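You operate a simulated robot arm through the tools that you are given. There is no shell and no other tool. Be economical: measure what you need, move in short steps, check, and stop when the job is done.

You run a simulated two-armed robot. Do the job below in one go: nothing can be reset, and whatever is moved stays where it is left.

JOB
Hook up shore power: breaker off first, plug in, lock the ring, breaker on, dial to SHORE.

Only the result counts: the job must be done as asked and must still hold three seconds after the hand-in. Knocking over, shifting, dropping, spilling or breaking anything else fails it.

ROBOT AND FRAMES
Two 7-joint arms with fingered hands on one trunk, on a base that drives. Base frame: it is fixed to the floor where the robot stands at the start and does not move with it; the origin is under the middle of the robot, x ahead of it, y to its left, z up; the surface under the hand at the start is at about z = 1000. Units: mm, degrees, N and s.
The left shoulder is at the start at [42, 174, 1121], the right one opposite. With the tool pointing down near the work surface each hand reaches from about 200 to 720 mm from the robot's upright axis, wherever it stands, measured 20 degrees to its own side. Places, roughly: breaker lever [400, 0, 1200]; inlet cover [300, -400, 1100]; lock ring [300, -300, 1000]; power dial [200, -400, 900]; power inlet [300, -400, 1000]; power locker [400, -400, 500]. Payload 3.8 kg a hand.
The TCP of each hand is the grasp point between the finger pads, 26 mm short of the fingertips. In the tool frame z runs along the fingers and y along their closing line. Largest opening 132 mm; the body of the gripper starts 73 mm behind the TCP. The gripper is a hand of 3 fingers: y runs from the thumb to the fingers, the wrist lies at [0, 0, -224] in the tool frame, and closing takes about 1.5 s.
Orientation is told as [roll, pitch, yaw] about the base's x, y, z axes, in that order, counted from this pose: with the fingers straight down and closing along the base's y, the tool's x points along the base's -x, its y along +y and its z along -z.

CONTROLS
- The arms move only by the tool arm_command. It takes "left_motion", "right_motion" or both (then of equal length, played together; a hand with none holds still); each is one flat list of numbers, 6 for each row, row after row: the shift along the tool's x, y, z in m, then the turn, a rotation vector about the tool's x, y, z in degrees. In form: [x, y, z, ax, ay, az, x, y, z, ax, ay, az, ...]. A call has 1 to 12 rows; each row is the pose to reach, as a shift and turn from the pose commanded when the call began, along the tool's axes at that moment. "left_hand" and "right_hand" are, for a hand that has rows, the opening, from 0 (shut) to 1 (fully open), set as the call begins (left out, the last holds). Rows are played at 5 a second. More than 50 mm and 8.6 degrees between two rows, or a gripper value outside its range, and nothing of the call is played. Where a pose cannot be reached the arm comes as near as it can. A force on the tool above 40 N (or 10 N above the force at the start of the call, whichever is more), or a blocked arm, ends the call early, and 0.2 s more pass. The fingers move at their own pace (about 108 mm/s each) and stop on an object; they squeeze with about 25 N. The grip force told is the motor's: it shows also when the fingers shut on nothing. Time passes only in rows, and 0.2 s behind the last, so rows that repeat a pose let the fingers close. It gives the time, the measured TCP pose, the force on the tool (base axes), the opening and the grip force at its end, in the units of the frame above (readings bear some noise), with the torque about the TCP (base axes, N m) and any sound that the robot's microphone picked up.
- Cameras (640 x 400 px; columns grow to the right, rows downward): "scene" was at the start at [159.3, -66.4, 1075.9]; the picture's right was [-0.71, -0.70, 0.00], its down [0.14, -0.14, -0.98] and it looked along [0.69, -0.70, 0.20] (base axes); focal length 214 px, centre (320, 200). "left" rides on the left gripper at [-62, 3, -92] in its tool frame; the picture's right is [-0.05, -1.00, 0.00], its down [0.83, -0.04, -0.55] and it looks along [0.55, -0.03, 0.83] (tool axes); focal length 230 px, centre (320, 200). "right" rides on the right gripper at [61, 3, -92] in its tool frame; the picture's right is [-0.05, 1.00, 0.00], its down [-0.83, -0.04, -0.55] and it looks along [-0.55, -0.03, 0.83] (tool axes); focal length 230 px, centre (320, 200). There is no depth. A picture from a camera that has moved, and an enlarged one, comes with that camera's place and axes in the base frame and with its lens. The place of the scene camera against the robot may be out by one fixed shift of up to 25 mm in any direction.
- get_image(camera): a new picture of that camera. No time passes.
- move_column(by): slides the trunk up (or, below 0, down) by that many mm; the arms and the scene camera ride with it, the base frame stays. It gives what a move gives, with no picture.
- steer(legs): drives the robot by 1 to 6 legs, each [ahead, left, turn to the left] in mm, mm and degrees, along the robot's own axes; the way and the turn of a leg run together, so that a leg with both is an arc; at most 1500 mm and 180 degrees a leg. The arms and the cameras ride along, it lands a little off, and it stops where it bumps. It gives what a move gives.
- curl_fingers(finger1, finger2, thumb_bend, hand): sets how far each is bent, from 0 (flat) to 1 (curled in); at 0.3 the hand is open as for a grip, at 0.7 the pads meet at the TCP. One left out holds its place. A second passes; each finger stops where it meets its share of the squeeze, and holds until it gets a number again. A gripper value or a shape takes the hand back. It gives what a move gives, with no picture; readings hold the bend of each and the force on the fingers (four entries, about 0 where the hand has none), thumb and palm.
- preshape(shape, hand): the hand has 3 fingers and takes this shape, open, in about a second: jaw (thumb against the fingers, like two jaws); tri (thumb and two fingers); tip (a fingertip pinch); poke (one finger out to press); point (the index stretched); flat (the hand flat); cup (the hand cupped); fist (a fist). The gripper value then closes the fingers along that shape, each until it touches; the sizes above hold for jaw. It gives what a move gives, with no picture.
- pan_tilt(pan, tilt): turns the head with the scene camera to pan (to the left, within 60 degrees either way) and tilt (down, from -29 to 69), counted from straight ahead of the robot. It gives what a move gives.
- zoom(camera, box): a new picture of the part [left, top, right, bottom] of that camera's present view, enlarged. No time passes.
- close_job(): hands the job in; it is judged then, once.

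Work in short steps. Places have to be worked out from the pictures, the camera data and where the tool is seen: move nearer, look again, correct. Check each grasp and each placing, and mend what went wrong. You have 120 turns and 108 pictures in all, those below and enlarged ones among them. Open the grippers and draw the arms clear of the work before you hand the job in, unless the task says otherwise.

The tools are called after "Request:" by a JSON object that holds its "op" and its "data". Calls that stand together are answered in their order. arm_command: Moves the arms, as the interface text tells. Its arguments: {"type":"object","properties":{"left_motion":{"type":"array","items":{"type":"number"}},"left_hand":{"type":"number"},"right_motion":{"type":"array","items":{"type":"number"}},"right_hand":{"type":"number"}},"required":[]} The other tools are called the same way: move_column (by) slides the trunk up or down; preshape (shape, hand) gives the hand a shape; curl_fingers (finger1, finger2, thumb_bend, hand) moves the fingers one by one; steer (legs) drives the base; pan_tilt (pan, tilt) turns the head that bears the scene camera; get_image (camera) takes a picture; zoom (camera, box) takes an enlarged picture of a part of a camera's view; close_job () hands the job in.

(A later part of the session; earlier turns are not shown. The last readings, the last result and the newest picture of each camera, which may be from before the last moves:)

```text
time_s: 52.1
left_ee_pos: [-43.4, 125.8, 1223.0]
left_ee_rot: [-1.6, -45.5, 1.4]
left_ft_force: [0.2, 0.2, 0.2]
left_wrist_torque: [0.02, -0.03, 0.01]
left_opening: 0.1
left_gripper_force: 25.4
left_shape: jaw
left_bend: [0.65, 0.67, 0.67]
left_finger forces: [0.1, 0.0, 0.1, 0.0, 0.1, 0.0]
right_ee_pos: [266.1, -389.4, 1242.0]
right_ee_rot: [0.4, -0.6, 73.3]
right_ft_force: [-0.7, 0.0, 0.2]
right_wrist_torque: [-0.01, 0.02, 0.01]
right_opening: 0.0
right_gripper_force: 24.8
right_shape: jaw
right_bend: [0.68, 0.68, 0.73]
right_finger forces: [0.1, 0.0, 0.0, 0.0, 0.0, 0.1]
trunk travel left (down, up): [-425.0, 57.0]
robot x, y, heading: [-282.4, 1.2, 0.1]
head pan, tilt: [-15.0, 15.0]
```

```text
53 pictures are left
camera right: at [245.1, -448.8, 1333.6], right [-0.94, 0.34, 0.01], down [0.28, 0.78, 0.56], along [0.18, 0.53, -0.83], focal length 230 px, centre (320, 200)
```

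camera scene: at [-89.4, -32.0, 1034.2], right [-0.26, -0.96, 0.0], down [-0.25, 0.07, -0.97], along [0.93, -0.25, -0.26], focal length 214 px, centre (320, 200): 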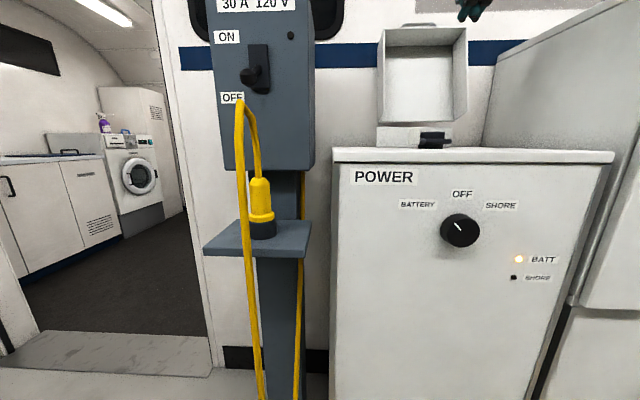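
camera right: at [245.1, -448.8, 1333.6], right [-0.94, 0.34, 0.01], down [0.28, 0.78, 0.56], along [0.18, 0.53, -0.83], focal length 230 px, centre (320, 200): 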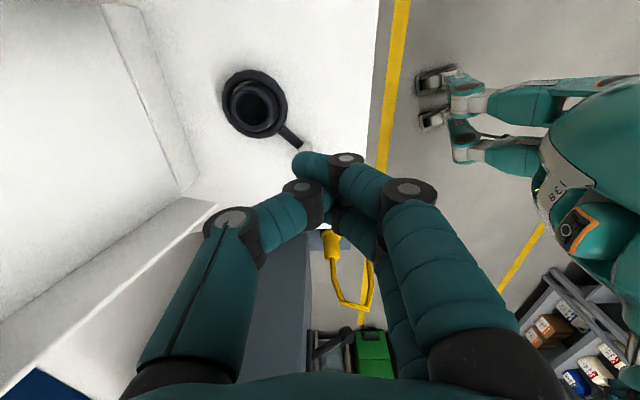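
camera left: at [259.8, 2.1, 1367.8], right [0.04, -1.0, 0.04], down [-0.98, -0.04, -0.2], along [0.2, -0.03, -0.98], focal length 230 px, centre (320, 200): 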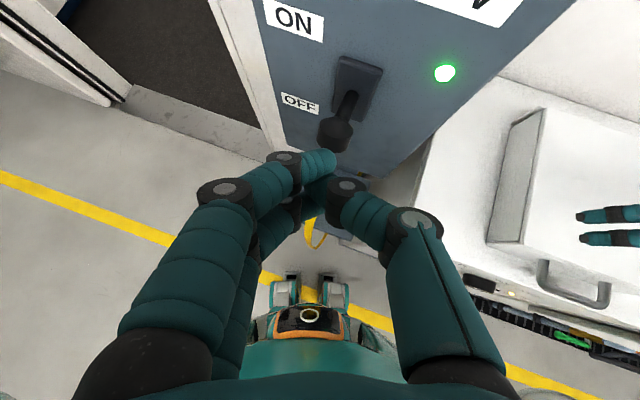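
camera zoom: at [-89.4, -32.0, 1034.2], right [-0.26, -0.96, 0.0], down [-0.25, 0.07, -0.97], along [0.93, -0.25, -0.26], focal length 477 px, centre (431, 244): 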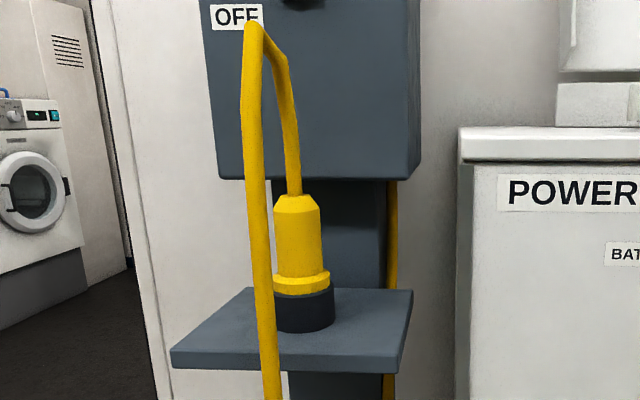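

Best fixes: plug axis ≈[358,-22], body z 870–940; inlet mouth ≈[343,-415,1026], with the ring's tab reaching toward [311,-347]. I swing the right hand to yaw 40 and then pitch it 40°, so it can come at the plug diagonally between cable and locker.

Request:
{"op": "arm_command", "data": {"right_motion": [-0.02, 0.03, 0, 0, 0, 6.6, -0.04, 0.06, 0, 0, 0, 13.2, -0.06, 0.09, 0, 0, 0, 19.8, -0.08, 0.12, 0, 0, 0, 26.4, -0.1, 0.152, 0, 0, 0, 33, -0.1, 0.152, 0, 0, 0, 33], "right_hand": 0.75}}

Request:
{"op": "arm_command", "data": {"right_motion": [0, 0, 0, 0, -8, 0, 0, 0, 0, 0, -16, 0, 0, 0, 0, 0, -24, 0, 0, 0, 0, 0, -32, 0, 0, 0, 0, 0, -40, 0, 0, 0, 0, 0, -40, 0]}}

Request:
{"op": "steer", "data": {"legs": [[150, 0, 0]]}}

Request:
{"op": "get_image", "data": {"camera": "right"}}

```text
time_s: 53.5
left_ee_pos: [-43.4, 126.7, 1221.2]
left_ee_rot: [-1.6, -45.4, 1.3]
left_ft_force: [-1.0, 0.2, 0.7]
left_wrist_torque: [-0.02, -0.04, -0.02]
left_opening: 0.0
left_gripper_force: 25.3
left_shape: jaw
left_bend: [0.65, 0.67, 0.67]
left_finger forces: [0.1, 0.1, 0.1, 0.0, 0.0, 0.0]
right_ee_pos: [149.8, -250.9, 1244.1]
right_ee_rot: [0.8, -0.2, 40.2]
right_ft_force: [0.1, 0.3, -0.3]
right_wrist_torque: [-0.01, 0.03, 0.01]
right_opening: 98.7
right_gripper_force: 0.1
right_shape: jaw
right_bend: [0.64, 0.64, 0.6]
right_finger forces: [0.0, 0.0, 0.0, 0.1, 0.1, 0.0]
trunk travel left (down, up): [-425.0, 57.0]
robot x, y, heading: [-279.1, 1.1, -0.2]
head pan, tilt: [-15.0, 15.0]
```

```text
time_s: 54.9
left_ee_pos: [-42.2, 125.6, 1221.7]
left_ee_rot: [-1.6, -45.5, 1.4]
left_ft_force: [-0.8, 0.7, -0.2]
left_wrist_torque: [0.02, -0.01, -0.02]
left_opening: 0.1
left_gripper_force: 24.9
left_shape: jaw
left_bend: [0.65, 0.67, 0.67]
left_finger forces: [0.0, 0.1, 0.1, 0.0, 0.1, 0.0]
right_ee_pos: [150.4, -251.2, 1243.6]
right_ee_rot: [0.8, -40.3, 39.7]
right_ft_force: [0.5, -0.1, -0.8]
right_wrist_torque: [0.0, 0.01, -0.01]
right_opening: 98.8
right_gripper_force: 0.0
right_shape: jaw
right_bend: [0.64, 0.64, 0.6]
right_finger forces: [0.0, 0.0, 0.0, 0.0, 0.0, 0.0]
trunk travel left (down, up): [-425.0, 57.0]
robot x, y, heading: [-282.3, 0.7, -0.4]
head pan, tilt: [-15.0, 15.0]
```

```text
time_s: 56.2
left_ee_pos: [102.9, 125.1, 1221.9]
left_ee_rot: [-1.8, -45.5, 1.4]
left_ft_force: [0.1, 0.1, -0.1]
left_wrist_torque: [0.03, 0.01, -0.03]
left_opening: 0.0
left_gripper_force: 25.6
left_shape: jaw
left_bend: [0.65, 0.67, 0.67]
left_finger forces: [0.0, 0.0, 0.0, 0.0, 0.0, 0.0]
right_ee_pos: [298.4, -251.3, 1244.1]
right_ee_rot: [0.8, -40.2, 39.8]
right_ft_force: [0.4, 0.5, -0.1]
right_wrist_torque: [0.0, 0.04, 0.05]
right_opening: 98.6
right_gripper_force: 0.0
right_shape: jaw
right_bend: [0.64, 0.64, 0.6]
right_finger forces: [0.0, 0.0, 0.0, 0.0, 0.1, 0.0]
trunk travel left (down, up): [-425.0, 57.0]
robot x, y, heading: [-132.1, 0.1, -0.1]
head pan, tilt: [-15.0, 15.0]
```

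```text
52 pictures are left
camera right: at [213.2, -317.4, 1275.2], right [-0.62, 0.79, 0.04], down [0.24, 0.14, 0.96], along [0.75, 0.6, -0.28], focal length 230 px, centre (320, 200)
```

right: 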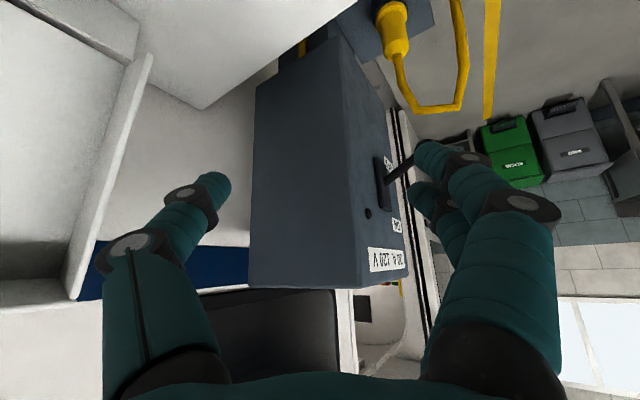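

Plug and cable loop are in view. I move to a standoff 250 mm back along the approach line.

Request:
{"op": "arm_command", "data": {"right_motion": [0.014, 0.027, 0.0, 0, 0, 0, 0.028, 0.055, 0.02, 0, 0, 0, 0.042, 0.082, 0.055, 0, 0, 0, 0.056, 0.11, 0.095, 0, 0, 0, 0.0702, 0.137, 0.1344, 0, 0, 0, 0.0702, 0.137, 0.1344, 0, 0, 0]}}

Request:
{"op": "get_image", "data": {"camera": "right"}}

```text
refused: row 4 steps farther than a row can; nothing moved
```

```text
51 pictures are left
camera right: at [213.2, -317.4, 1275.2], right [-0.62, 0.79, 0.04], down [0.24, 0.14, 0.96], along [0.75, 0.6, -0.28], focal length 230 px, centre (320, 200)
```

right: 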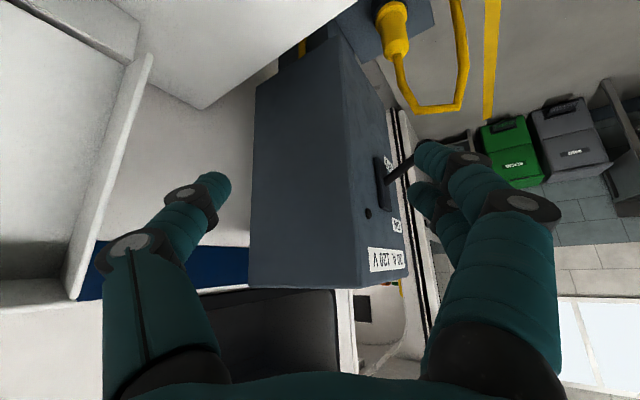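

Step was a bit long; resend with smaller ones.

Request:
{"op": "arm_command", "data": {"right_motion": [0.012, 0.023, 0.0, 0, 0, 0, 0.024, 0.046, 0.02, 0, 0, 0, 0.036, 0.07, 0.045, 0, 0, 0, 0.047, 0.092, 0.075, 0, 0, 0, 0.058, 0.115, 0.105, 0, 0, 0, 0.0702, 0.137, 0.1344, 0, 0, 0, 0.0702, 0.137, 0.1344, 0, 0, 0]}}

Request:
{"op": "get_image", "data": {"camera": "right"}}

```text
time_s: 57.9
left_ee_pos: [102.8, 125.8, 1220.9]
left_ee_rot: [-1.7, -45.5, 1.4]
left_ft_force: [-0.3, -0.1, 1.1]
left_wrist_torque: [-0.02, 0.01, 0.0]
left_opening: 0.3
left_gripper_force: 25.0
left_shape: jaw
left_bend: [0.65, 0.67, 0.67]
left_finger forces: [0.1, 0.0, 0.0, 0.1, 0.0, 0.1]
right_ee_pos: [237.5, -126.3, 1112.2]
right_ee_rot: [0.8, -40.3, 39.5]
right_ft_force: [0.4, 1.5, -0.5]
right_wrist_torque: [-0.01, 0.0, -0.03]
right_opening: 98.8
right_gripper_force: 0.1
right_shape: jaw
right_bend: [0.64, 0.64, 0.6]
right_finger forces: [0.1, 0.0, 0.0, 0.1, 0.0, 0.0]
right hand out of reach, approached as far as the arm can: row 6, 7
trunk travel left (down, up): [-425.0, 57.0]
robot x, y, heading: [-132.9, 0.5, -0.3]
head pan, tilt: [-15.0, 15.0]
```

```text
50 pictures are left
camera right: at [153.2, -192.0, 1143.1], right [-0.61, 0.79, 0.04], down [0.24, 0.14, 0.96], along [0.75, 0.6, -0.28], focal length 230 px, centre (320, 200)
```

right: 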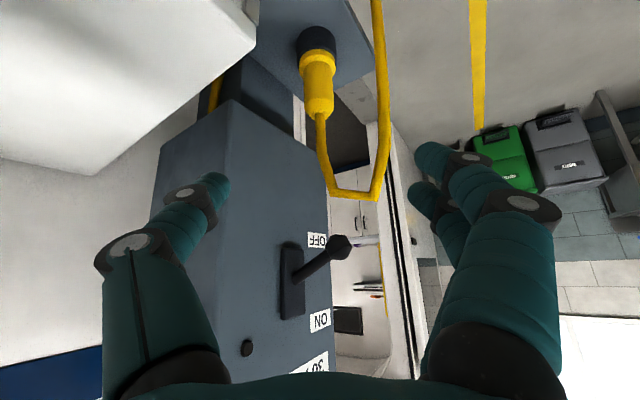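

The arm is a bit folded; I back the robot 80 mm and then approach to a 100 mm standoff from the plug (≈[360,-18,895]).

Request:
{"op": "steer", "data": {"legs": [[-80, 0, 0]]}}

```text
time_s: 58.9
left_ee_pos: [23.1, 125.2, 1220.6]
left_ee_rot: [-1.8, -45.5, 1.3]
left_ft_force: [-0.2, 0.5, 0.4]
left_wrist_torque: [-0.01, -0.04, 0.04]
left_opening: 0.0
left_gripper_force: 24.6
left_shape: jaw
left_bend: [0.65, 0.67, 0.67]
left_finger forces: [0.1, 0.0, 0.0, 0.0, 0.1, 0.1]
right_ee_pos: [156.9, -126.7, 1112.7]
right_ee_rot: [0.8, -40.3, 39.7]
right_ft_force: [-0.3, -0.2, 0.9]
right_wrist_torque: [0.02, 0.02, 0.0]
right_opening: 98.8
right_gripper_force: 0.2
right_shape: jaw
right_bend: [0.64, 0.64, 0.6]
right_finger forces: [0.0, 0.0, 0.1, 0.0, 0.0, 0.1]
trunk travel left (down, up): [-425.0, 57.0]
robot x, y, heading: [-208.8, -0.4, -0.3]
head pan, tilt: [-15.0, 15.0]
```

Request:
{"op": "arm_command", "data": {"right_motion": [-0.015, -0.025, 0.03, 0, 0, 0, -0.031, -0.05, 0.0613, 0, 0, 0, -0.031, -0.05, 0.1, 0, 0, 0, -0.031, -0.05, 0.137, 0, 0, 0, -0.031, -0.05, 0.175, 0, 0, 0, -0.031, -0.05, 0.21, 0, 0, 0, -0.031, -0.05, 0.21, 0, 0, 0]}}

Request:
{"op": "get_image", "data": {"camera": "right"}}

Request:
{"op": "get_image", "data": {"camera": "scene"}}

```text
time_s: 60.5
left_ee_pos: [23.6, 126.3, 1222.3]
left_ee_rot: [-1.7, -45.5, 1.3]
left_ft_force: [0.6, 0.6, 0.3]
left_wrist_torque: [-0.05, 0.04, 0.0]
left_opening: 0.3
left_gripper_force: 24.9
left_shape: jaw
left_bend: [0.65, 0.67, 0.67]
left_finger forces: [0.0, 0.0, 0.0, 0.0, 0.0, 0.0]
right_ee_pos: [312.4, -60.1, 969.5]
right_ee_rot: [0.9, -40.3, 39.7]
right_ft_force: [1.0, -0.1, -0.5]
right_wrist_torque: [0.0, 0.02, -0.03]
right_opening: 99.2
right_gripper_force: 0.2
right_shape: jaw
right_bend: [0.64, 0.64, 0.6]
right_finger forces: [0.0, 0.0, 0.0, 0.0, 0.0, 0.0]
trunk travel left (down, up): [-425.0, 57.0]
robot x, y, heading: [-213.7, 1.9, -0.2]
head pan, tilt: [-15.0, 15.0]
```

```text
49 pictures are left
camera right: at [227.1, -125.9, 1001.7], right [-0.62, 0.79, 0.04], down [0.24, 0.14, 0.96], along [0.75, 0.6, -0.28], focal length 230 px, centre (320, 200)
```

right: 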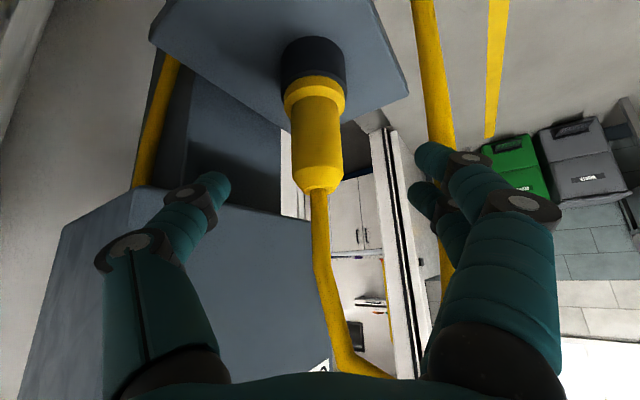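

```text
48 pictures are left
camera scene: at [-22.2, -32.2, 1034.2], right [-0.26, -0.97, 0.0], down [-0.25, 0.07, -0.97], along [0.93, -0.25, -0.26], focal length 214 px, centre (320, 200)
```

scene: 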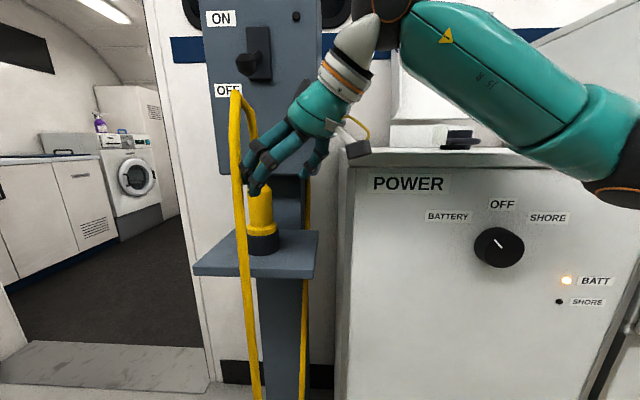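

Aligned: the approach line passes within 1–2 mm of the plug axis. I advance 92 mm and close on the plug body.

Request:
{"op": "arm_command", "data": {"right_motion": [0, 0.001, 0.03, 0, 0, 0, 0, 0.001, 0.06, 0, 0, 0, 0, 0.001, 0.08, 0, 0, 0, 0, 0.001, 0.092, 0, 0, 0]}}

Request:
{"op": "get_image", "data": {"camera": "right"}}

```text
time_s: 61.5
left_ee_pos: [24.3, 126.2, 1222.0]
left_ee_rot: [-1.7, -45.4, 1.4]
left_ft_force: [0.8, 0.1, 0.2]
left_wrist_torque: [0.04, 0.01, -0.04]
left_opening: 0.1
left_gripper_force: 24.9
left_shape: jaw
left_bend: [0.65, 0.67, 0.67]
left_finger forces: [0.0, 0.0, 0.1, 0.1, 0.0, 0.1]
right_ee_pos: [356.3, -20.0, 900.0]
right_ee_rot: [0.9, -40.2, 39.7]
right_ft_force: [0.1, -0.7, 0.2]
right_wrist_torque: [0.01, 0.01, 0.01]
right_opening: 98.6
right_gripper_force: 0.0
right_shape: jaw
right_bend: [0.64, 0.64, 0.6]
right_finger forces: [0.0, 0.0, 0.0, 0.0, 0.1, 0.0]
trunk travel left (down, up): [-425.0, 57.0]
robot x, y, heading: [-211.0, -1.3, -0.1]
head pan, tilt: [-15.0, 15.0]
```

```text
47 pictures are left
camera right: at [271.6, -85.8, 931.0], right [-0.62, 0.79, 0.05], down [0.25, 0.14, 0.96], along [0.75, 0.6, -0.28], focal length 230 px, centre (320, 200)
```

right: 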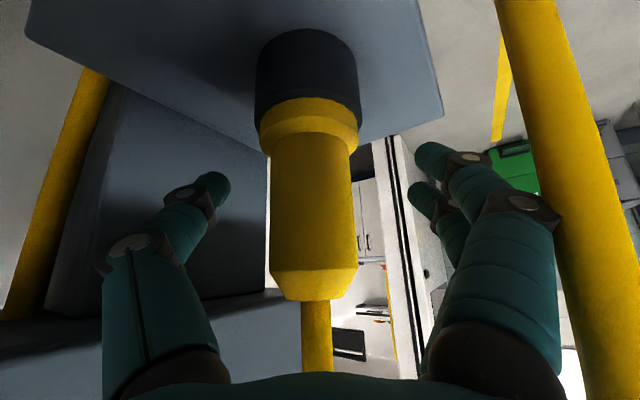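

The plug body sits right at the grasp point. I close.

Request:
{"op": "arm_command", "data": {"right_motion": [0, -0.002, 0, 0, 0, 0, 0, -0.002, 0, 0, 0, 0, 0, -0.002, 0, 0, 0, 0, 0, -0.002, 0, 0, 0, 0, 0, -0.002, 0, 0, 0, 0, 0, -0.002, 0, 0, 0, 0], "right_hand": 0}}

Request:
{"op": "get_image", "data": {"camera": "right"}}

```text
time_s: 62.9
left_ee_pos: [24.1, 126.0, 1220.9]
left_ee_rot: [-1.7, -45.5, 1.4]
left_ft_force: [0.6, -0.2, -0.4]
left_wrist_torque: [0.02, 0.01, 0.01]
left_opening: 0.0
left_gripper_force: 24.8
left_shape: jaw
left_bend: [0.65, 0.67, 0.67]
left_finger forces: [0.1, 0.0, 0.1, 0.1, 0.0, 0.0]
right_ee_pos: [356.6, -20.6, 901.5]
right_ee_rot: [0.9, -40.2, 39.7]
right_ft_force: [-0.7, 0.3, -0.5]
right_wrist_torque: [0.0, 0.03, 0.01]
right_opening: 33.4
right_gripper_force: 25.2
right_shape: jaw
right_bend: [0.73, 0.73, 0.7]
right_finger forces: [11.8, 10.6, 0.0, 0.0, 22.4, 0.0]
trunk travel left (down, up): [-425.0, 57.0]
robot x, y, heading: [-211.3, -0.4, -0.1]
head pan, tilt: [-15.0, 15.0]
```

```text
46 pictures are left
camera right: at [272.6, -87.5, 931.3], right [-0.61, 0.79, 0.05], down [0.25, 0.14, 0.96], along [0.75, 0.6, -0.28], focal length 230 px, centre (320, 200)
```

right: 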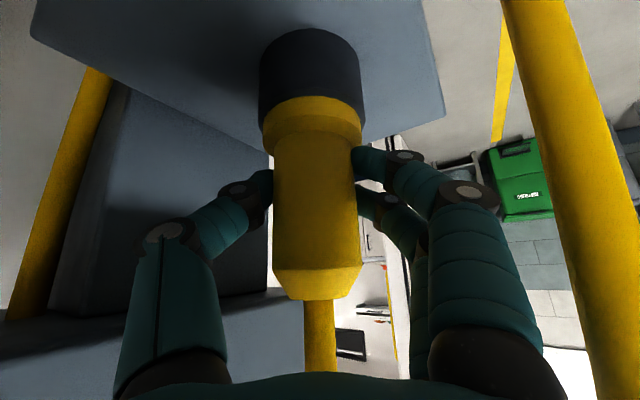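

Firm grip. I lift the plug straight up out of the holder, 45 mm, watching the force.

Request:
{"op": "arm_command", "data": {"right_motion": [-0.0064, 0, -0.0077, 0, 0, 0, -0.0129, 0, -0.0153, 0, 0, 0, -0.0193, 0, -0.023, 0, 0, 0, -0.0257, 0, -0.0306, 0, 0, 0, -0.029, 0, -0.0345, 0, 0, 0]}}

Request:
{"op": "get_image", "data": {"camera": "scene"}}

Request:
{"op": "get_image", "data": {"camera": "right"}}

```text
time_s: 64.1
left_ee_pos: [24.0, 124.7, 1222.3]
left_ee_rot: [-1.7, -45.5, 1.5]
left_ft_force: [0.9, 0.5, -0.1]
left_wrist_torque: [0.02, -0.02, -0.02]
left_opening: 0.0
left_gripper_force: 25.2
left_shape: jaw
left_bend: [0.65, 0.67, 0.67]
left_finger forces: [0.1, 0.0, 0.0, 0.0, 0.0, 0.1]
right_ee_pos: [356.7, -21.2, 944.4]
right_ee_rot: [0.9, -40.2, 39.7]
right_ft_force: [-0.2, -0.3, -3.3]
right_wrist_torque: [-0.01, 0.02, 0.0]
right_opening: 33.3
right_gripper_force: 24.9
right_shape: jaw
right_bend: [0.73, 0.73, 0.7]
right_finger forces: [11.4, 10.4, 0.1, 0.1, 22.6, 0.0]
trunk travel left (down, up): [-425.0, 57.0]
robot x, y, heading: [-211.5, -1.1, -0.2]
head pan, tilt: [-15.0, 15.0]
```

```text
45 pictures are left
camera scene: at [-21.8, -32.1, 1034.1], right [-0.26, -0.97, 0.0], down [-0.25, 0.07, -0.97], along [0.93, -0.25, -0.26], focal length 214 px, centre (320, 200)
```

scene: 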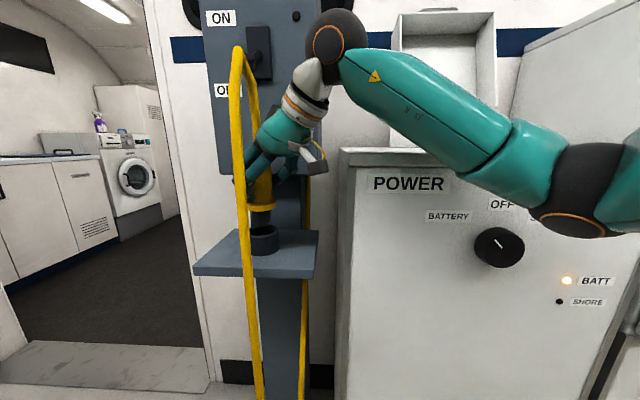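

```text
44 pictures are left
camera right: at [272.4, -87.9, 976.6], right [-0.62, 0.79, 0.05], down [0.25, 0.14, 0.96], along [0.75, 0.6, -0.28], focal length 230 px, centre (320, 200)
```

right: 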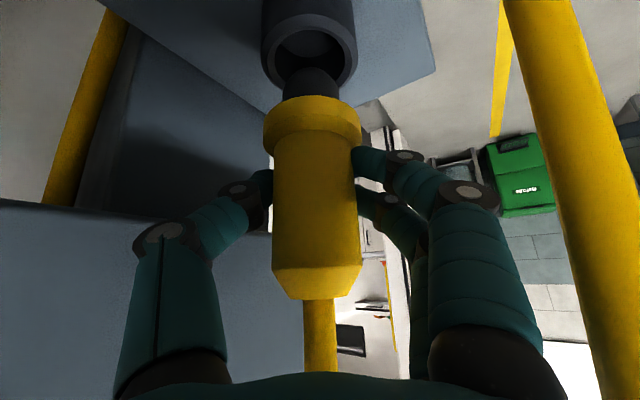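

The plug is nearly out; its black nose is about 40 mm long. I lift 15 mm more, then back away toward the robot.

Request:
{"op": "arm_command", "data": {"right_motion": [-0.0064, 0, -0.0077, 0, 0, 0, -0.0097, 0, -0.0115, 0, 0, 0]}}

Request:
{"op": "zoom", "data": {"camera": "scene", "box": [200, 150, 330, 270]}}

```text
time_s: 64.7
left_ee_pos: [24.3, 124.7, 1220.8]
left_ee_rot: [-1.7, -45.5, 1.4]
left_ft_force: [0.5, 1.0, -0.7]
left_wrist_torque: [-0.02, -0.02, 0.04]
left_opening: 0.1
left_gripper_force: 24.9
left_shape: jaw
left_bend: [0.65, 0.67, 0.67]
left_finger forces: [0.1, 0.1, 0.0, 0.0, 0.0, 0.1]
right_ee_pos: [357.0, -21.4, 960.2]
right_ee_rot: [0.9, -40.2, 39.7]
right_ft_force: [0.3, 0.0, -3.2]
right_wrist_torque: [0.02, 0.0, 0.0]
right_opening: 33.3
right_gripper_force: 25.0
right_shape: jaw
right_bend: [0.73, 0.73, 0.7]
right_finger forces: [11.3, 10.2, 0.0, 0.1, 22.6, 0.0]
trunk travel left (down, up): [-425.0, 57.0]
robot x, y, heading: [-214.1, 3.3, -0.2]
head pan, tilt: [-15.0, 15.0]
```

```text
3.33 times, centred on (265, 210) of scene
camera zoom: at [-21.8, -32.1, 1034.1], right [-0.26, -0.97, 0.0], down [-0.25, 0.07, -0.97], along [0.93, -0.25, -0.26], focal length 715 px, centre (503, 167)
```

zoom: 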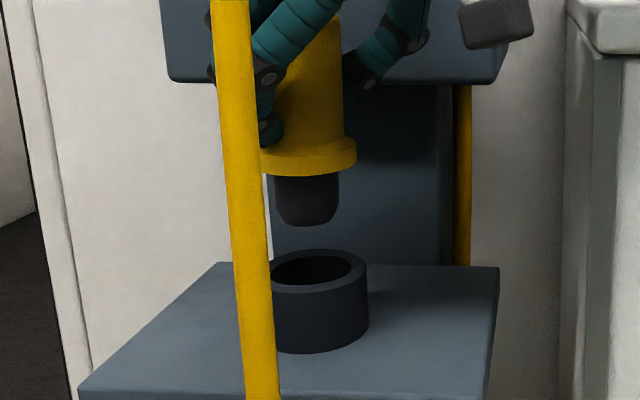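

Plug out and clear, collar underside 39 mm below the TCP, nose about 30 mm more. I carry it back, up and over toward the inlet.

Request:
{"op": "arm_command", "data": {"right_motion": [0.0154, 0.0078, -0.0325, 0, 0, 0, 0.0307, 0.0156, -0.0649, 0, 0, 0, 0.0222, 0.0016, -0.1035, 0, 0, 0, 0.0137, -0.0125, -0.142, 0, 0, 0, 0.0052, -0.0265, -0.1806, 0, 0, 0, -0.0033, -0.0405, -0.2192, 0, 0, 0, 0.002, -0.072, -0.2335, 0, 0, 0, 0.0073, -0.1032, -0.2477, 0, 0, 0, 0.0126, -0.1345, -0.262, 0, 0, 0, 0.0179, -0.1658, -0.2762, 0, 0, 0, 0.0179, -0.1658, -0.2762, 0, 0, 0]}}

Request:
{"op": "pan_tilt", "data": {"pan": -40, "tilt": 5}}

Request:
{"op": "get_image", "data": {"camera": "scene"}}

```text
time_s: 67.1
left_ee_pos: [23.7, 125.2, 1220.7]
left_ee_rot: [-1.8, -45.5, 1.4]
left_ft_force: [-0.3, 0.5, 0.8]
left_wrist_torque: [-0.02, 0.01, 0.02]
left_opening: 0.0
left_gripper_force: 24.9
left_shape: jaw
left_bend: [0.65, 0.67, 0.67]
left_finger forces: [0.0, 0.1, 0.0, 0.1, 0.1, 0.0]
right_ee_pos: [320.9, -274.5, 1158.3]
right_ee_rot: [0.9, -40.2, 39.6]
right_ft_force: [0.5, 0.8, -2.5]
right_wrist_torque: [-0.01, 0.06, -0.01]
right_opening: 33.0
right_gripper_force: 25.2
right_shape: jaw
right_bend: [0.73, 0.73, 0.7]
right_finger forces: [11.5, 10.5, 0.0, 0.0, 22.7, 0.0]
trunk travel left (down, up): [-425.0, 57.0]
robot x, y, heading: [-211.9, 4.5, -0.2]
head pan, tilt: [-15.0, 15.0]
```

```text
time_s: 68.0
left_ee_pos: [25.1, 124.8, 1222.3]
left_ee_rot: [-1.7, -45.5, 1.4]
left_ft_force: [0.8, -0.4, -0.3]
left_wrist_torque: [-0.01, -0.02, -0.03]
left_opening: 0.0
left_gripper_force: 24.6
left_shape: jaw
left_bend: [0.65, 0.67, 0.67]
left_finger forces: [0.0, 0.1, 0.1, 0.0, 0.0, 0.0]
right_ee_pos: [320.2, -275.3, 1157.7]
right_ee_rot: [0.9, -40.1, 39.6]
right_ft_force: [0.1, 0.1, -2.4]
right_wrist_torque: [0.02, 0.01, 0.01]
right_opening: 33.1
right_gripper_force: 25.0
right_shape: jaw
right_bend: [0.73, 0.73, 0.7]
right_finger forces: [11.6, 10.4, 0.0, 0.1, 22.7, 0.1]
trunk travel left (down, up): [-425.0, 57.0]
robot x, y, heading: [-211.9, -0.6, -0.2]
head pan, tilt: [-40.0, 5.0]
```

```text
42 pictures are left
camera scene: at [-41.7, -66.9, 1050.3], right [-0.64, -0.76, 0.0], down [-0.07, 0.06, -1.0], along [0.76, -0.64, -0.09], focal length 214 px, centre (320, 200)
```

scene: 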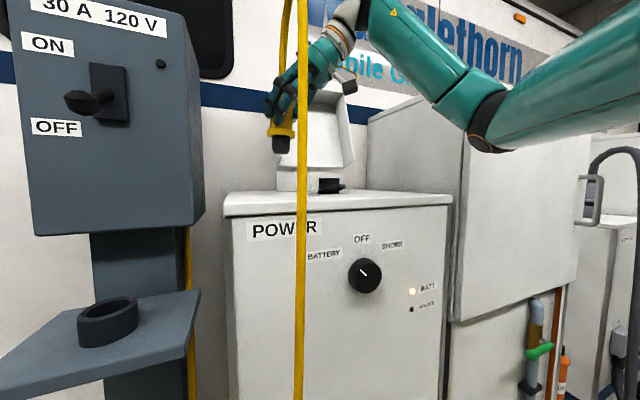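

The plug hangs upright in the grip. I bring it above the inlet, turning by −17° to match the locker, and look from both cameras.

Request:
{"op": "arm_command", "data": {"right_motion": [0.0128, -0.0304, -0.013, 2.7, 0, 3.25, 0.0256, -0.0609, -0.0261, 5.4, 0, 6.5, 0.0384, -0.0913, -0.0391, 8.2, 0, 9.75, 0.0512, -0.1217, -0.0522, 10.9, 0, 13, 0.0512, -0.1217, -0.0522, 10.9, 0, 13]}}

Request:
{"op": "get_image", "data": {"camera": "right"}}

Request:
{"op": "zoom", "data": {"camera": "scene", "box": [250, 80, 450, 220]}}

```text
time_s: 69.2
left_ee_pos: [23.8, 126.3, 1222.0]
left_ee_rot: [-1.6, -45.5, 1.4]
left_ft_force: [-0.6, -0.2, 0.3]
left_wrist_torque: [0.0, 0.0, -0.03]
left_opening: 0.2
left_gripper_force: 24.9
left_shape: jaw
left_bend: [0.65, 0.67, 0.67]
left_finger forces: [0.0, 0.0, 0.1, 0.0, 0.1, 0.1]
right_ee_pos: [344.1, -414.7, 1162.6]
right_ee_rot: [1.1, -40.0, 22.6]
right_ft_force: [0.6, -0.4, -2.1]
right_wrist_torque: [-0.02, 0.04, 0.01]
right_opening: 33.0
right_gripper_force: 25.0
right_shape: jaw
right_bend: [0.73, 0.73, 0.7]
right_finger forces: [11.6, 10.5, 0.0, 0.0, 22.7, 0.0]
trunk travel left (down, up): [-425.0, 57.0]
robot x, y, heading: [-211.7, 1.5, -0.3]
head pan, tilt: [-40.0, 5.0]
```

```text
41 pictures are left
camera right: at [243.1, -454.2, 1193.6], right [-0.36, 0.93, 0.05], down [0.28, 0.06, 0.96], along [0.89, 0.36, -0.28], focal length 230 px, centre (320, 200)
```

right: 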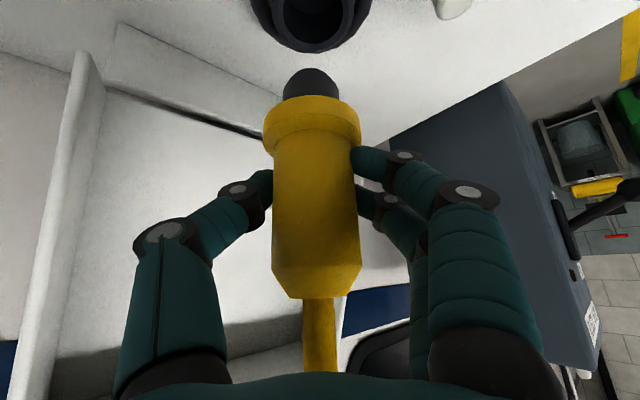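

```text
2.86 times, centred on (350, 150) of scene
camera zoom: at [-41.7, -66.8, 1050.3], right [-0.65, -0.76, 0.0], down [-0.07, 0.06, -1.0], along [0.76, -0.64, -0.09], focal length 613 px, centre (234, 343)
```

zoom: 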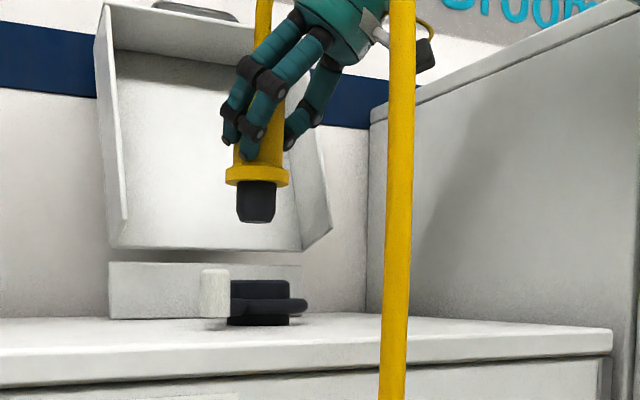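

The nose is roughly over the socket, about 50 mm above; the white peg stands on the ring's tab. I shift 3 mm and lower 35 mm for a closer look.

Request:
{"op": "arm_command", "data": {"right_motion": [0.0123, -0.0011, 0.0119, 0, 0, 0, 0.0245, -0.0011, 0.0251, 0, 0, 0, 0.0245, -0.0011, 0.0251, 0, 0, 0]}}

Request:
{"op": "get_image", "data": {"camera": "right"}}

Request:
{"op": "zoom", "data": {"camera": "scene", "box": [270, 110, 410, 220]}}

```text
time_s: 70.0
left_ee_pos: [24.9, 126.2, 1222.0]
left_ee_rot: [-1.7, -45.4, 1.4]
left_ft_force: [-0.1, -0.4, 0.9]
left_wrist_torque: [0.0, 0.02, -0.01]
left_opening: 0.0
left_gripper_force: 25.2
left_shape: jaw
left_bend: [0.65, 0.67, 0.67]
left_finger forces: [0.0, 0.0, 0.0, 0.2, 0.1, 0.0]
right_ee_pos: [342.2, -415.1, 1126.8]
right_ee_rot: [1.1, -40.0, 22.7]
right_ft_force: [-0.8, -0.3, -2.9]
right_wrist_torque: [-0.03, 0.03, 0.01]
right_opening: 33.4
right_gripper_force: 24.7
right_shape: jaw
right_bend: [0.73, 0.73, 0.7]
right_finger forces: [11.4, 10.5, 0.1, 0.1, 22.8, 0.0]
trunk travel left (down, up): [-425.0, 57.0]
robot x, y, heading: [-209.1, -6.8, -0.2]
head pan, tilt: [-40.0, 5.0]
```

```text
39 pictures are left
camera right: at [240.8, -455.2, 1158.7], right [-0.36, 0.93, 0.05], down [0.28, 0.06, 0.96], along [0.89, 0.36, -0.28], focal length 230 px, centre (320, 200)
```

right: 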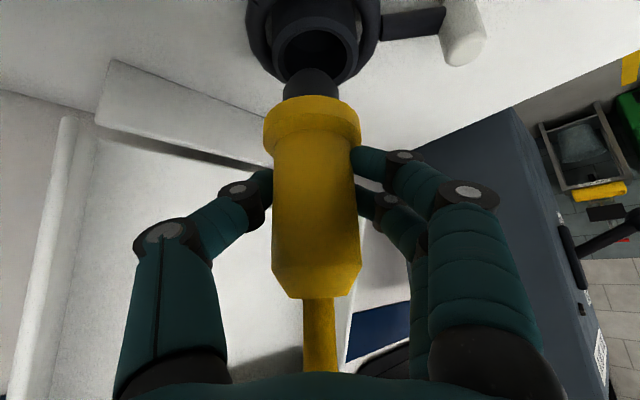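

```text
3.64 times, centred on (340, 165) of scene
camera zoom: at [-41.8, -67.0, 1050.3], right [-0.65, -0.76, 0.0], down [-0.07, 0.06, -1.0], along [0.76, -0.64, -0.09], focal length 780 px, centre (247, 327)
```

zoom: 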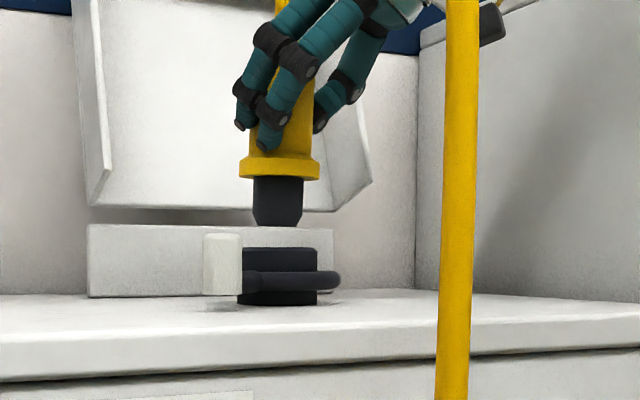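

Scene and wrist views disagree by several mm about the offset. I zoom both for a more exact measurement.

Request:
{"op": "zoom", "data": {"camera": "right", "box": [230, 0, 390, 130]}}

Request:
{"op": "zoom", "data": {"camera": "scene", "box": [300, 140, 360, 200]}}

```text
3.08 times, centred on (310, 65) of right
camera zoom: at [240.8, -455.2, 1158.7], right [-0.36, 0.93, 0.05], down [0.28, 0.06, 0.96], along [0.89, 0.36, -0.28], focal length 708 px, centre (351, 615)
```

zoom: 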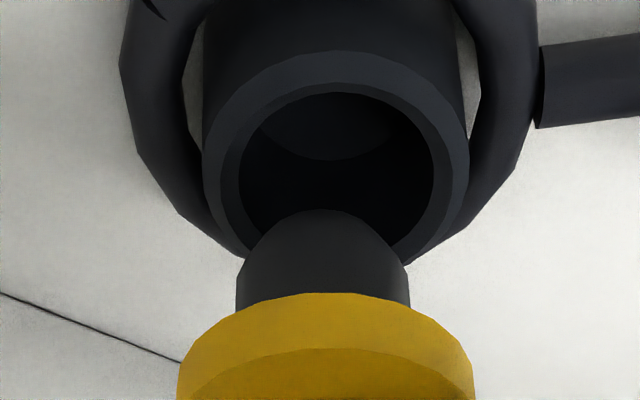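

```text
6.67 times, centred on (330, 170) of scene
camera zoom: at [-41.8, -67.0, 1050.3], right [-0.65, -0.76, 0.0], down [-0.07, 0.06, -1.0], along [0.76, -0.64, -0.09], focal length 1430 px, centre (253, 400)
```

zoom: 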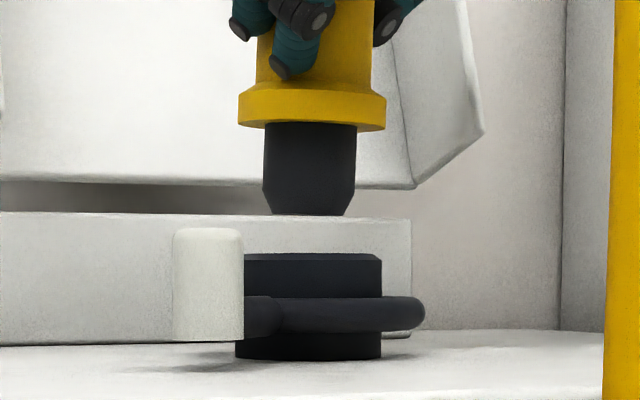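

Refined: the plug needs about −4 mm in x and +2.6 mm in y; the rim is 15 mm below the nose. I correct and go down in small steps to 14 mm, checking.

Request:
{"op": "arm_command", "data": {"right_motion": [0.002, 0.0039, -0.0017, 0, 0, 0, 0.0058, 0.0039, 0.0029, 0, 0, 0, 0.011, 0.0039, 0.009, 0, 0, 0, 0.011, 0.0039, 0.009, 0, 0, 0]}}

Request:
{"op": "zoom", "data": {"camera": "right", "box": [230, 0, 390, 130]}}

Request:
{"op": "zoom", "data": {"camera": "scene", "box": [300, 140, 360, 200]}}

```text
time_s: 71.0
left_ee_pos: [23.3, 125.4, 1221.8]
left_ee_rot: [-1.7, -45.5, 1.3]
left_ft_force: [0.1, -0.5, -0.9]
left_wrist_torque: [-0.04, 0.02, 0.0]
left_opening: 0.1
left_gripper_force: 25.3
left_shape: jaw
left_bend: [0.65, 0.67, 0.67]
left_finger forces: [0.0, 0.0, 0.1, 0.1, 0.1, 0.0]
right_ee_pos: [336.6, -413.6, 1113.3]
right_ee_rot: [0.9, -40.0, 22.8]
right_ft_force: [0.3, -0.1, -2.6]
right_wrist_torque: [0.01, -0.01, 0.01]
right_opening: 33.0
right_gripper_force: 25.4
right_shape: jaw
right_bend: [0.73, 0.73, 0.7]
right_finger forces: [11.5, 10.5, 0.0, 0.0, 22.6, 0.0]
trunk travel left (down, up): [-425.0, 57.0]
robot x, y, heading: [-209.7, -0.3, -0.3]
head pan, tilt: [-40.0, 5.0]
```

```text
3.08 times, centred on (310, 65) of right
camera zoom: at [236.1, -452.7, 1145.5], right [-0.36, 0.93, 0.05], down [0.28, 0.06, 0.96], along [0.89, 0.36, -0.28], focal length 708 px, centre (351, 615)
```

zoom: 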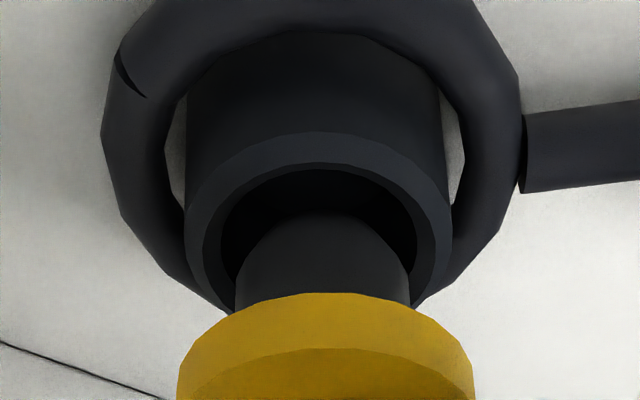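

```text
6.67 times, centred on (330, 170) of scene
camera zoom: at [-41.8, -67.0, 1050.3], right [-0.65, -0.76, 0.0], down [-0.07, 0.06, -1.0], along [0.76, -0.64, -0.09], focal length 1430 px, centre (253, 400)
```

zoom: 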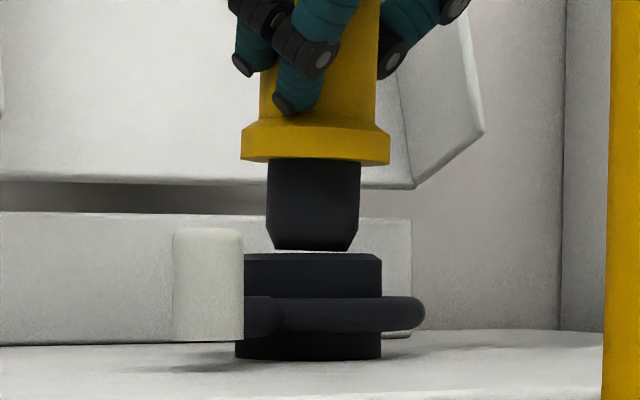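

Within about 2 mm now; scene asks for 2 mm forward. I correct and lower 14 mm into the socket.

Request:
{"op": "arm_command", "data": {"right_motion": [-0.0015, 0, 0.0013, 0, 0, 0, 0.0011, 0, 0.0044, 0, 0, 0, 0.0043, 0, 0.0082, 0, 0, 0, 0.0075, 0, 0.012, 0, 0, 0, 0.0075, 0, 0.012, 0, 0, 0]}}

Request:
{"op": "zoom", "data": {"camera": "scene", "box": [300, 140, 360, 200]}}

```text
time_s: 72.2
left_ee_pos: [24.3, 125.4, 1222.3]
left_ee_rot: [-1.7, -45.5, 1.3]
left_ft_force: [0.3, 0.9, 0.8]
left_wrist_torque: [0.0, 0.03, 0.01]
left_opening: 0.0
left_gripper_force: 24.9
left_shape: jaw
left_bend: [0.65, 0.67, 0.67]
left_finger forces: [0.0, 0.0, 0.0, 0.1, 0.0, 0.0]
right_ee_pos: [337.9, -412.2, 1101.7]
right_ee_rot: [1.0, -40.1, 22.8]
right_ft_force: [-0.1, -0.4, -2.9]
right_wrist_torque: [-0.01, 0.05, 0.03]
right_opening: 33.3
right_gripper_force: 24.8
right_shape: jaw
right_bend: [0.73, 0.73, 0.7]
right_finger forces: [11.5, 10.5, 0.1, 0.0, 22.7, 0.0]
trunk travel left (down, up): [-425.0, 57.0]
robot x, y, heading: [-211.9, 2.2, -0.0]
head pan, tilt: [-40.0, 5.0]
```

```text
6.67 times, centred on (330, 170) of scene
camera zoom: at [-41.8, -67.0, 1050.3], right [-0.65, -0.76, 0.0], down [-0.07, 0.06, -1.0], along [0.76, -0.64, -0.09], focal length 1430 px, centre (253, 400)
```

zoom: 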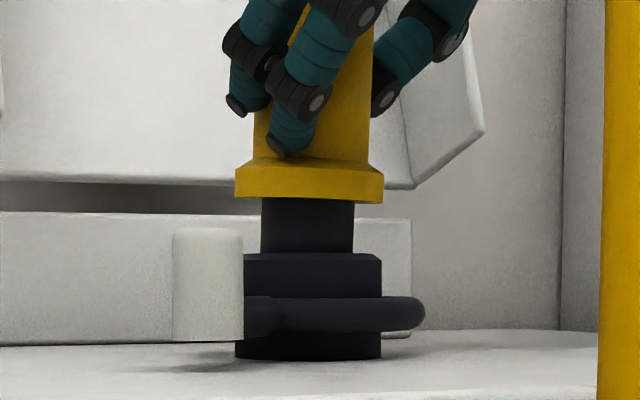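

The nose has entered freely. I press down the remaining ~21 mm.

Request:
{"op": "arm_command", "data": {"right_motion": [0.0039, 0, 0.0046, 0, 0, 0, 0.0077, 0, 0.0092, 0, 0, 0, 0.0116, 0, 0.0138, 0, 0, 0, 0.0148, 0, 0.0176, 0, 0, 0, 0.0167, 0, 0.0199, 0, 0, 0]}}

Request:
{"op": "zoom", "data": {"camera": "scene", "box": [300, 140, 360, 200]}}

```text
time_s: 73.4
left_ee_pos: [23.3, 126.1, 1223.4]
left_ee_rot: [-1.7, -45.6, 1.3]
left_ft_force: [0.0, 0.0, 0.3]
left_wrist_torque: [0.02, -0.01, -0.02]
left_opening: 0.0
left_gripper_force: 25.4
left_shape: jaw
left_bend: [0.65, 0.67, 0.67]
left_finger forces: [0.0, 0.0, 0.0, 0.0, 0.0, 0.0]
right_ee_pos: [338.3, -410.6, 1080.2]
right_ee_rot: [0.6, -40.6, 22.9]
right_ft_force: [4.3, -0.5, 15.8]
right_wrist_torque: [-0.04, -0.17, 0.02]
right_opening: 33.4
right_gripper_force: 24.7
right_shape: jaw
right_bend: [0.73, 0.73, 0.7]
right_finger forces: [13.0, 11.4, 0.0, 0.0, 26.5, 0.0]
trunk travel left (down, up): [-425.0, 57.0]
robot x, y, heading: [-212.7, -1.2, -0.2]
head pan, tilt: [-40.0, 5.0]
```

```text
6.67 times, centred on (330, 170) of scene
camera zoom: at [-42.5, -66.4, 1050.9], right [-0.65, -0.76, 0.0], down [-0.07, 0.06, -1.0], along [0.76, -0.64, -0.09], focal length 1430 px, centre (253, 400)
```

zoom: 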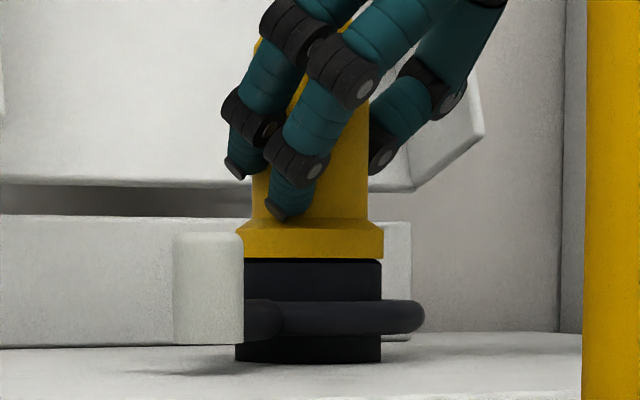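

The collar is on the rim with 18 N. I press 3 mm more to be sure it is home.

Request:
{"op": "arm_command", "data": {"right_motion": [0.0013, 0, 0.0015, 0, 0, 0, 0.0022, 0, 0.0026, 0, 0, 0, 0.0022, 0, 0.0026, 0, 0, 0]}}

Request:
{"op": "zoom", "data": {"camera": "scene", "box": [300, 140, 360, 200]}}

```text
time_s: 74.2
left_ee_pos: [22.5, 126.3, 1222.4]
left_ee_rot: [-1.8, -45.7, 1.4]
left_ft_force: [-0.4, 0.1, 0.7]
left_wrist_torque: [0.01, 0.01, 0.02]
left_opening: 0.0
left_gripper_force: 24.6
left_shape: jaw
left_bend: [0.65, 0.67, 0.67]
left_finger forces: [0.0, 0.1, 0.1, 0.0, 0.1, 0.0]
right_ee_pos: [337.4, -410.1, 1079.0]
right_ee_rot: [0.5, -40.9, 22.9]
right_ft_force: [4.8, -2.0, 30.4]
right_wrist_torque: [0.03, -0.27, -0.01]
right_opening: 34.3
right_gripper_force: 25.1
right_shape: jaw
right_bend: [0.74, 0.73, 0.71]
right_finger forces: [17.4, 11.8, 0.1, 0.0, 29.3, 0.0]
trunk travel left (down, up): [-425.0, 57.0]
robot x, y, heading: [-210.9, 3.0, -0.1]
head pan, tilt: [-40.0, 5.0]
```

```text
6.67 times, centred on (330, 170) of scene
camera zoom: at [-43.3, -65.8, 1050.9], right [-0.65, -0.76, 0.0], down [-0.07, 0.06, -1.0], along [0.76, -0.64, -0.09], focal length 1430 px, centre (253, 400)
```

zoom: 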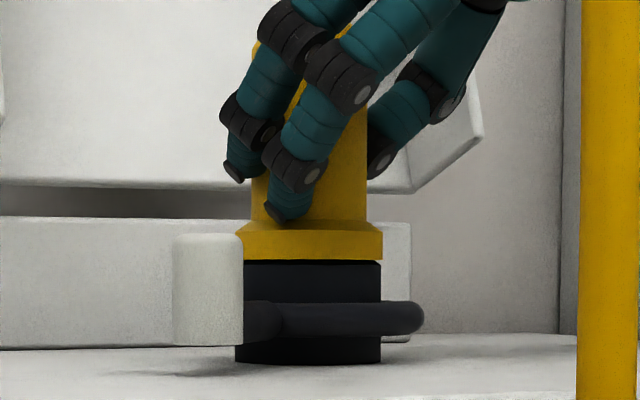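

The plug is seated hard against the stop (30 N). I release and back the hand away along its axis.

Request:
{"op": "arm_command", "data": {"right_motion": [-0.001, 0, -0.0012, 0, 0, 0, -0.001, 0, -0.0012, 0, 0, 0, -0.001, 0, -0.0012, 0, 0, 0, -0.001, 0, -0.0012, 0, 0, 0, -0.001, 0, -0.0012, 0, 0, 0], "right_hand": 0.75}}

Request:
{"op": "arm_command", "data": {"right_motion": [0, 0, -0.03, 0, 0, 0, 0, 0, -0.07, 0, 0, 0, 0, 0, -0.11, 0, 0, 0, 0, 0, -0.15, 0, 0, 0, 0, 0, -0.15, 0, 0, 0]}}

Request:
{"op": "get_image", "data": {"camera": "right"}}

Request:
{"op": "get_image", "data": {"camera": "scene"}}

```text
time_s: 75.4
left_ee_pos: [23.6, 126.5, 1222.2]
left_ee_rot: [-1.8, -45.5, 1.4]
left_ft_force: [0.5, 0.7, -0.2]
left_wrist_torque: [0.04, 0.01, 0.0]
left_opening: 0.0
left_gripper_force: 25.4
left_shape: jaw
left_bend: [0.65, 0.67, 0.67]
left_finger forces: [0.0, 0.1, 0.0, 0.1, 0.0, 0.1]
right_ee_pos: [337.3, -411.9, 1072.2]
right_ee_rot: [1.1, -40.1, 22.7]
right_ft_force: [0.3, -0.8, 0.5]
right_wrist_torque: [0.01, -0.03, 0.01]
right_opening: 98.8
right_gripper_force: 0.0
right_shape: jaw
right_bend: [0.64, 0.64, 0.6]
right_finger forces: [0.0, 0.0, 0.1, 0.1, 0.1, 0.0]
trunk travel left (down, up): [-425.0, 57.0]
robot x, y, heading: [-211.9, -0.5, -0.2]
head pan, tilt: [-40.0, 5.0]
```

```text
time_s: 76.6
left_ee_pos: [23.1, 126.2, 1221.4]
left_ee_rot: [-1.7, -45.5, 1.2]
left_ft_force: [0.2, 0.5, 0.7]
left_wrist_torque: [-0.06, 0.0, 0.0]
left_opening: 0.3
left_gripper_force: 24.7
left_shape: jaw
left_bend: [0.65, 0.67, 0.67]
left_finger forces: [0.0, 0.0, 0.0, 0.0, 0.0, 0.0]
right_ee_pos: [249.9, -452.1, 1185.2]
right_ee_rot: [1.0, -40.0, 22.7]
right_ft_force: [-0.4, 0.2, 0.7]
right_wrist_torque: [-0.02, 0.01, -0.02]
right_opening: 98.5
right_gripper_force: 0.0
right_shape: jaw
right_bend: [0.64, 0.64, 0.6]
right_finger forces: [0.0, 0.1, 0.1, 0.0, 0.0, 0.0]
trunk travel left (down, up): [-425.0, 57.0]
robot x, y, heading: [-210.4, -2.0, -0.0]
head pan, tilt: [-40.0, 5.0]
```

```text
30 pictures are left
camera right: at [149.0, -491.5, 1218.1], right [-0.36, 0.93, 0.05], down [0.28, 0.06, 0.96], along [0.89, 0.36, -0.28], focal length 230 px, centre (320, 200)
```

right: 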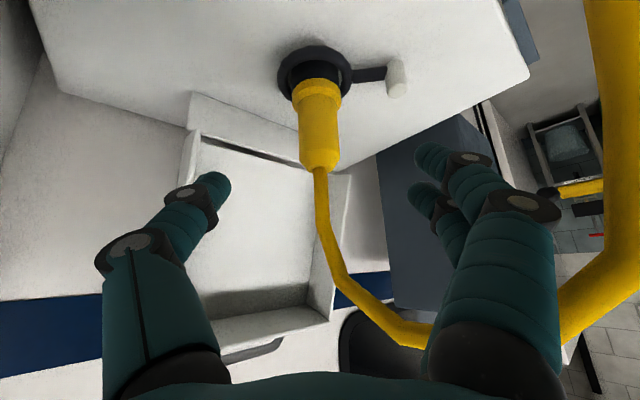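

```text
29 pictures are left
camera scene: at [-41.7, -66.9, 1050.3], right [-0.65, -0.76, 0.0], down [-0.07, 0.06, -1.0], along [0.76, -0.64, -0.09], focal length 214 px, centre (320, 200)
```

scene: 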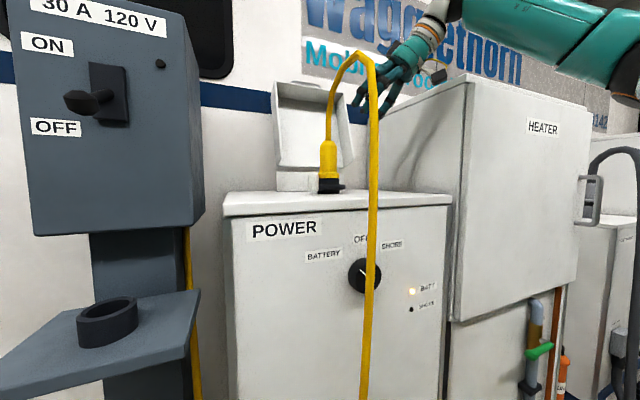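

The plug stands in place. The cable now hangs just left of the right hand, so I use the left hand for the ring peg (≈[300,-336,1030]). First both hands move: right one back and out, left one forward.

Request:
{"op": "arm_command", "data": {"right_motion": [0.012, 0.002, -0.025, 0, 0, 0, 0.023, 0.004, -0.051, 0, 0, 0, 0.035, 0.005, -0.076, 0, 0, 0, 0.046, 0.007, -0.102, 0, 0, 0, 0.058, 0.009, -0.127, 0, 0, 0], "left_motion": [-0.025, -0.016, 0.025, 0, 0, 0, -0.049, -0.032, 0.049, 0, 0, 0, -0.074, -0.048, 0.074, 0, 0, 0, -0.098, -0.064, 0.098, 0, 0, 0, -0.123, -0.08, 0.123, 0, 0, 0]}}

```text
time_s: 77.8
left_ee_pos: [198.6, 43.9, 1223.4]
left_ee_rot: [-1.6, -45.5, 1.3]
left_ft_force: [-0.1, -0.1, -0.4]
left_wrist_torque: [0.03, 0.01, 0.0]
left_opening: 0.0
left_gripper_force: 25.1
left_shape: jaw
left_bend: [0.65, 0.67, 0.67]
left_finger forces: [0.0, 0.0, 0.1, 0.0, 0.0, 0.1]
right_ee_pos: [131.4, -494.6, 1246.2]
right_ee_rot: [1.0, -40.0, 22.6]
right_ft_force: [0.0, 0.2, -0.8]
right_wrist_torque: [0.0, -0.05, 0.04]
right_opening: 98.6
right_gripper_force: 0.0
right_shape: jaw
right_bend: [0.64, 0.64, 0.6]
right_finger forces: [0.0, 0.0, 0.0, 0.0, 0.0, 0.0]
trunk travel left (down, up): [-425.0, 57.0]
robot x, y, heading: [-215.3, 3.3, -0.1]
head pan, tilt: [-40.0, 5.0]
```

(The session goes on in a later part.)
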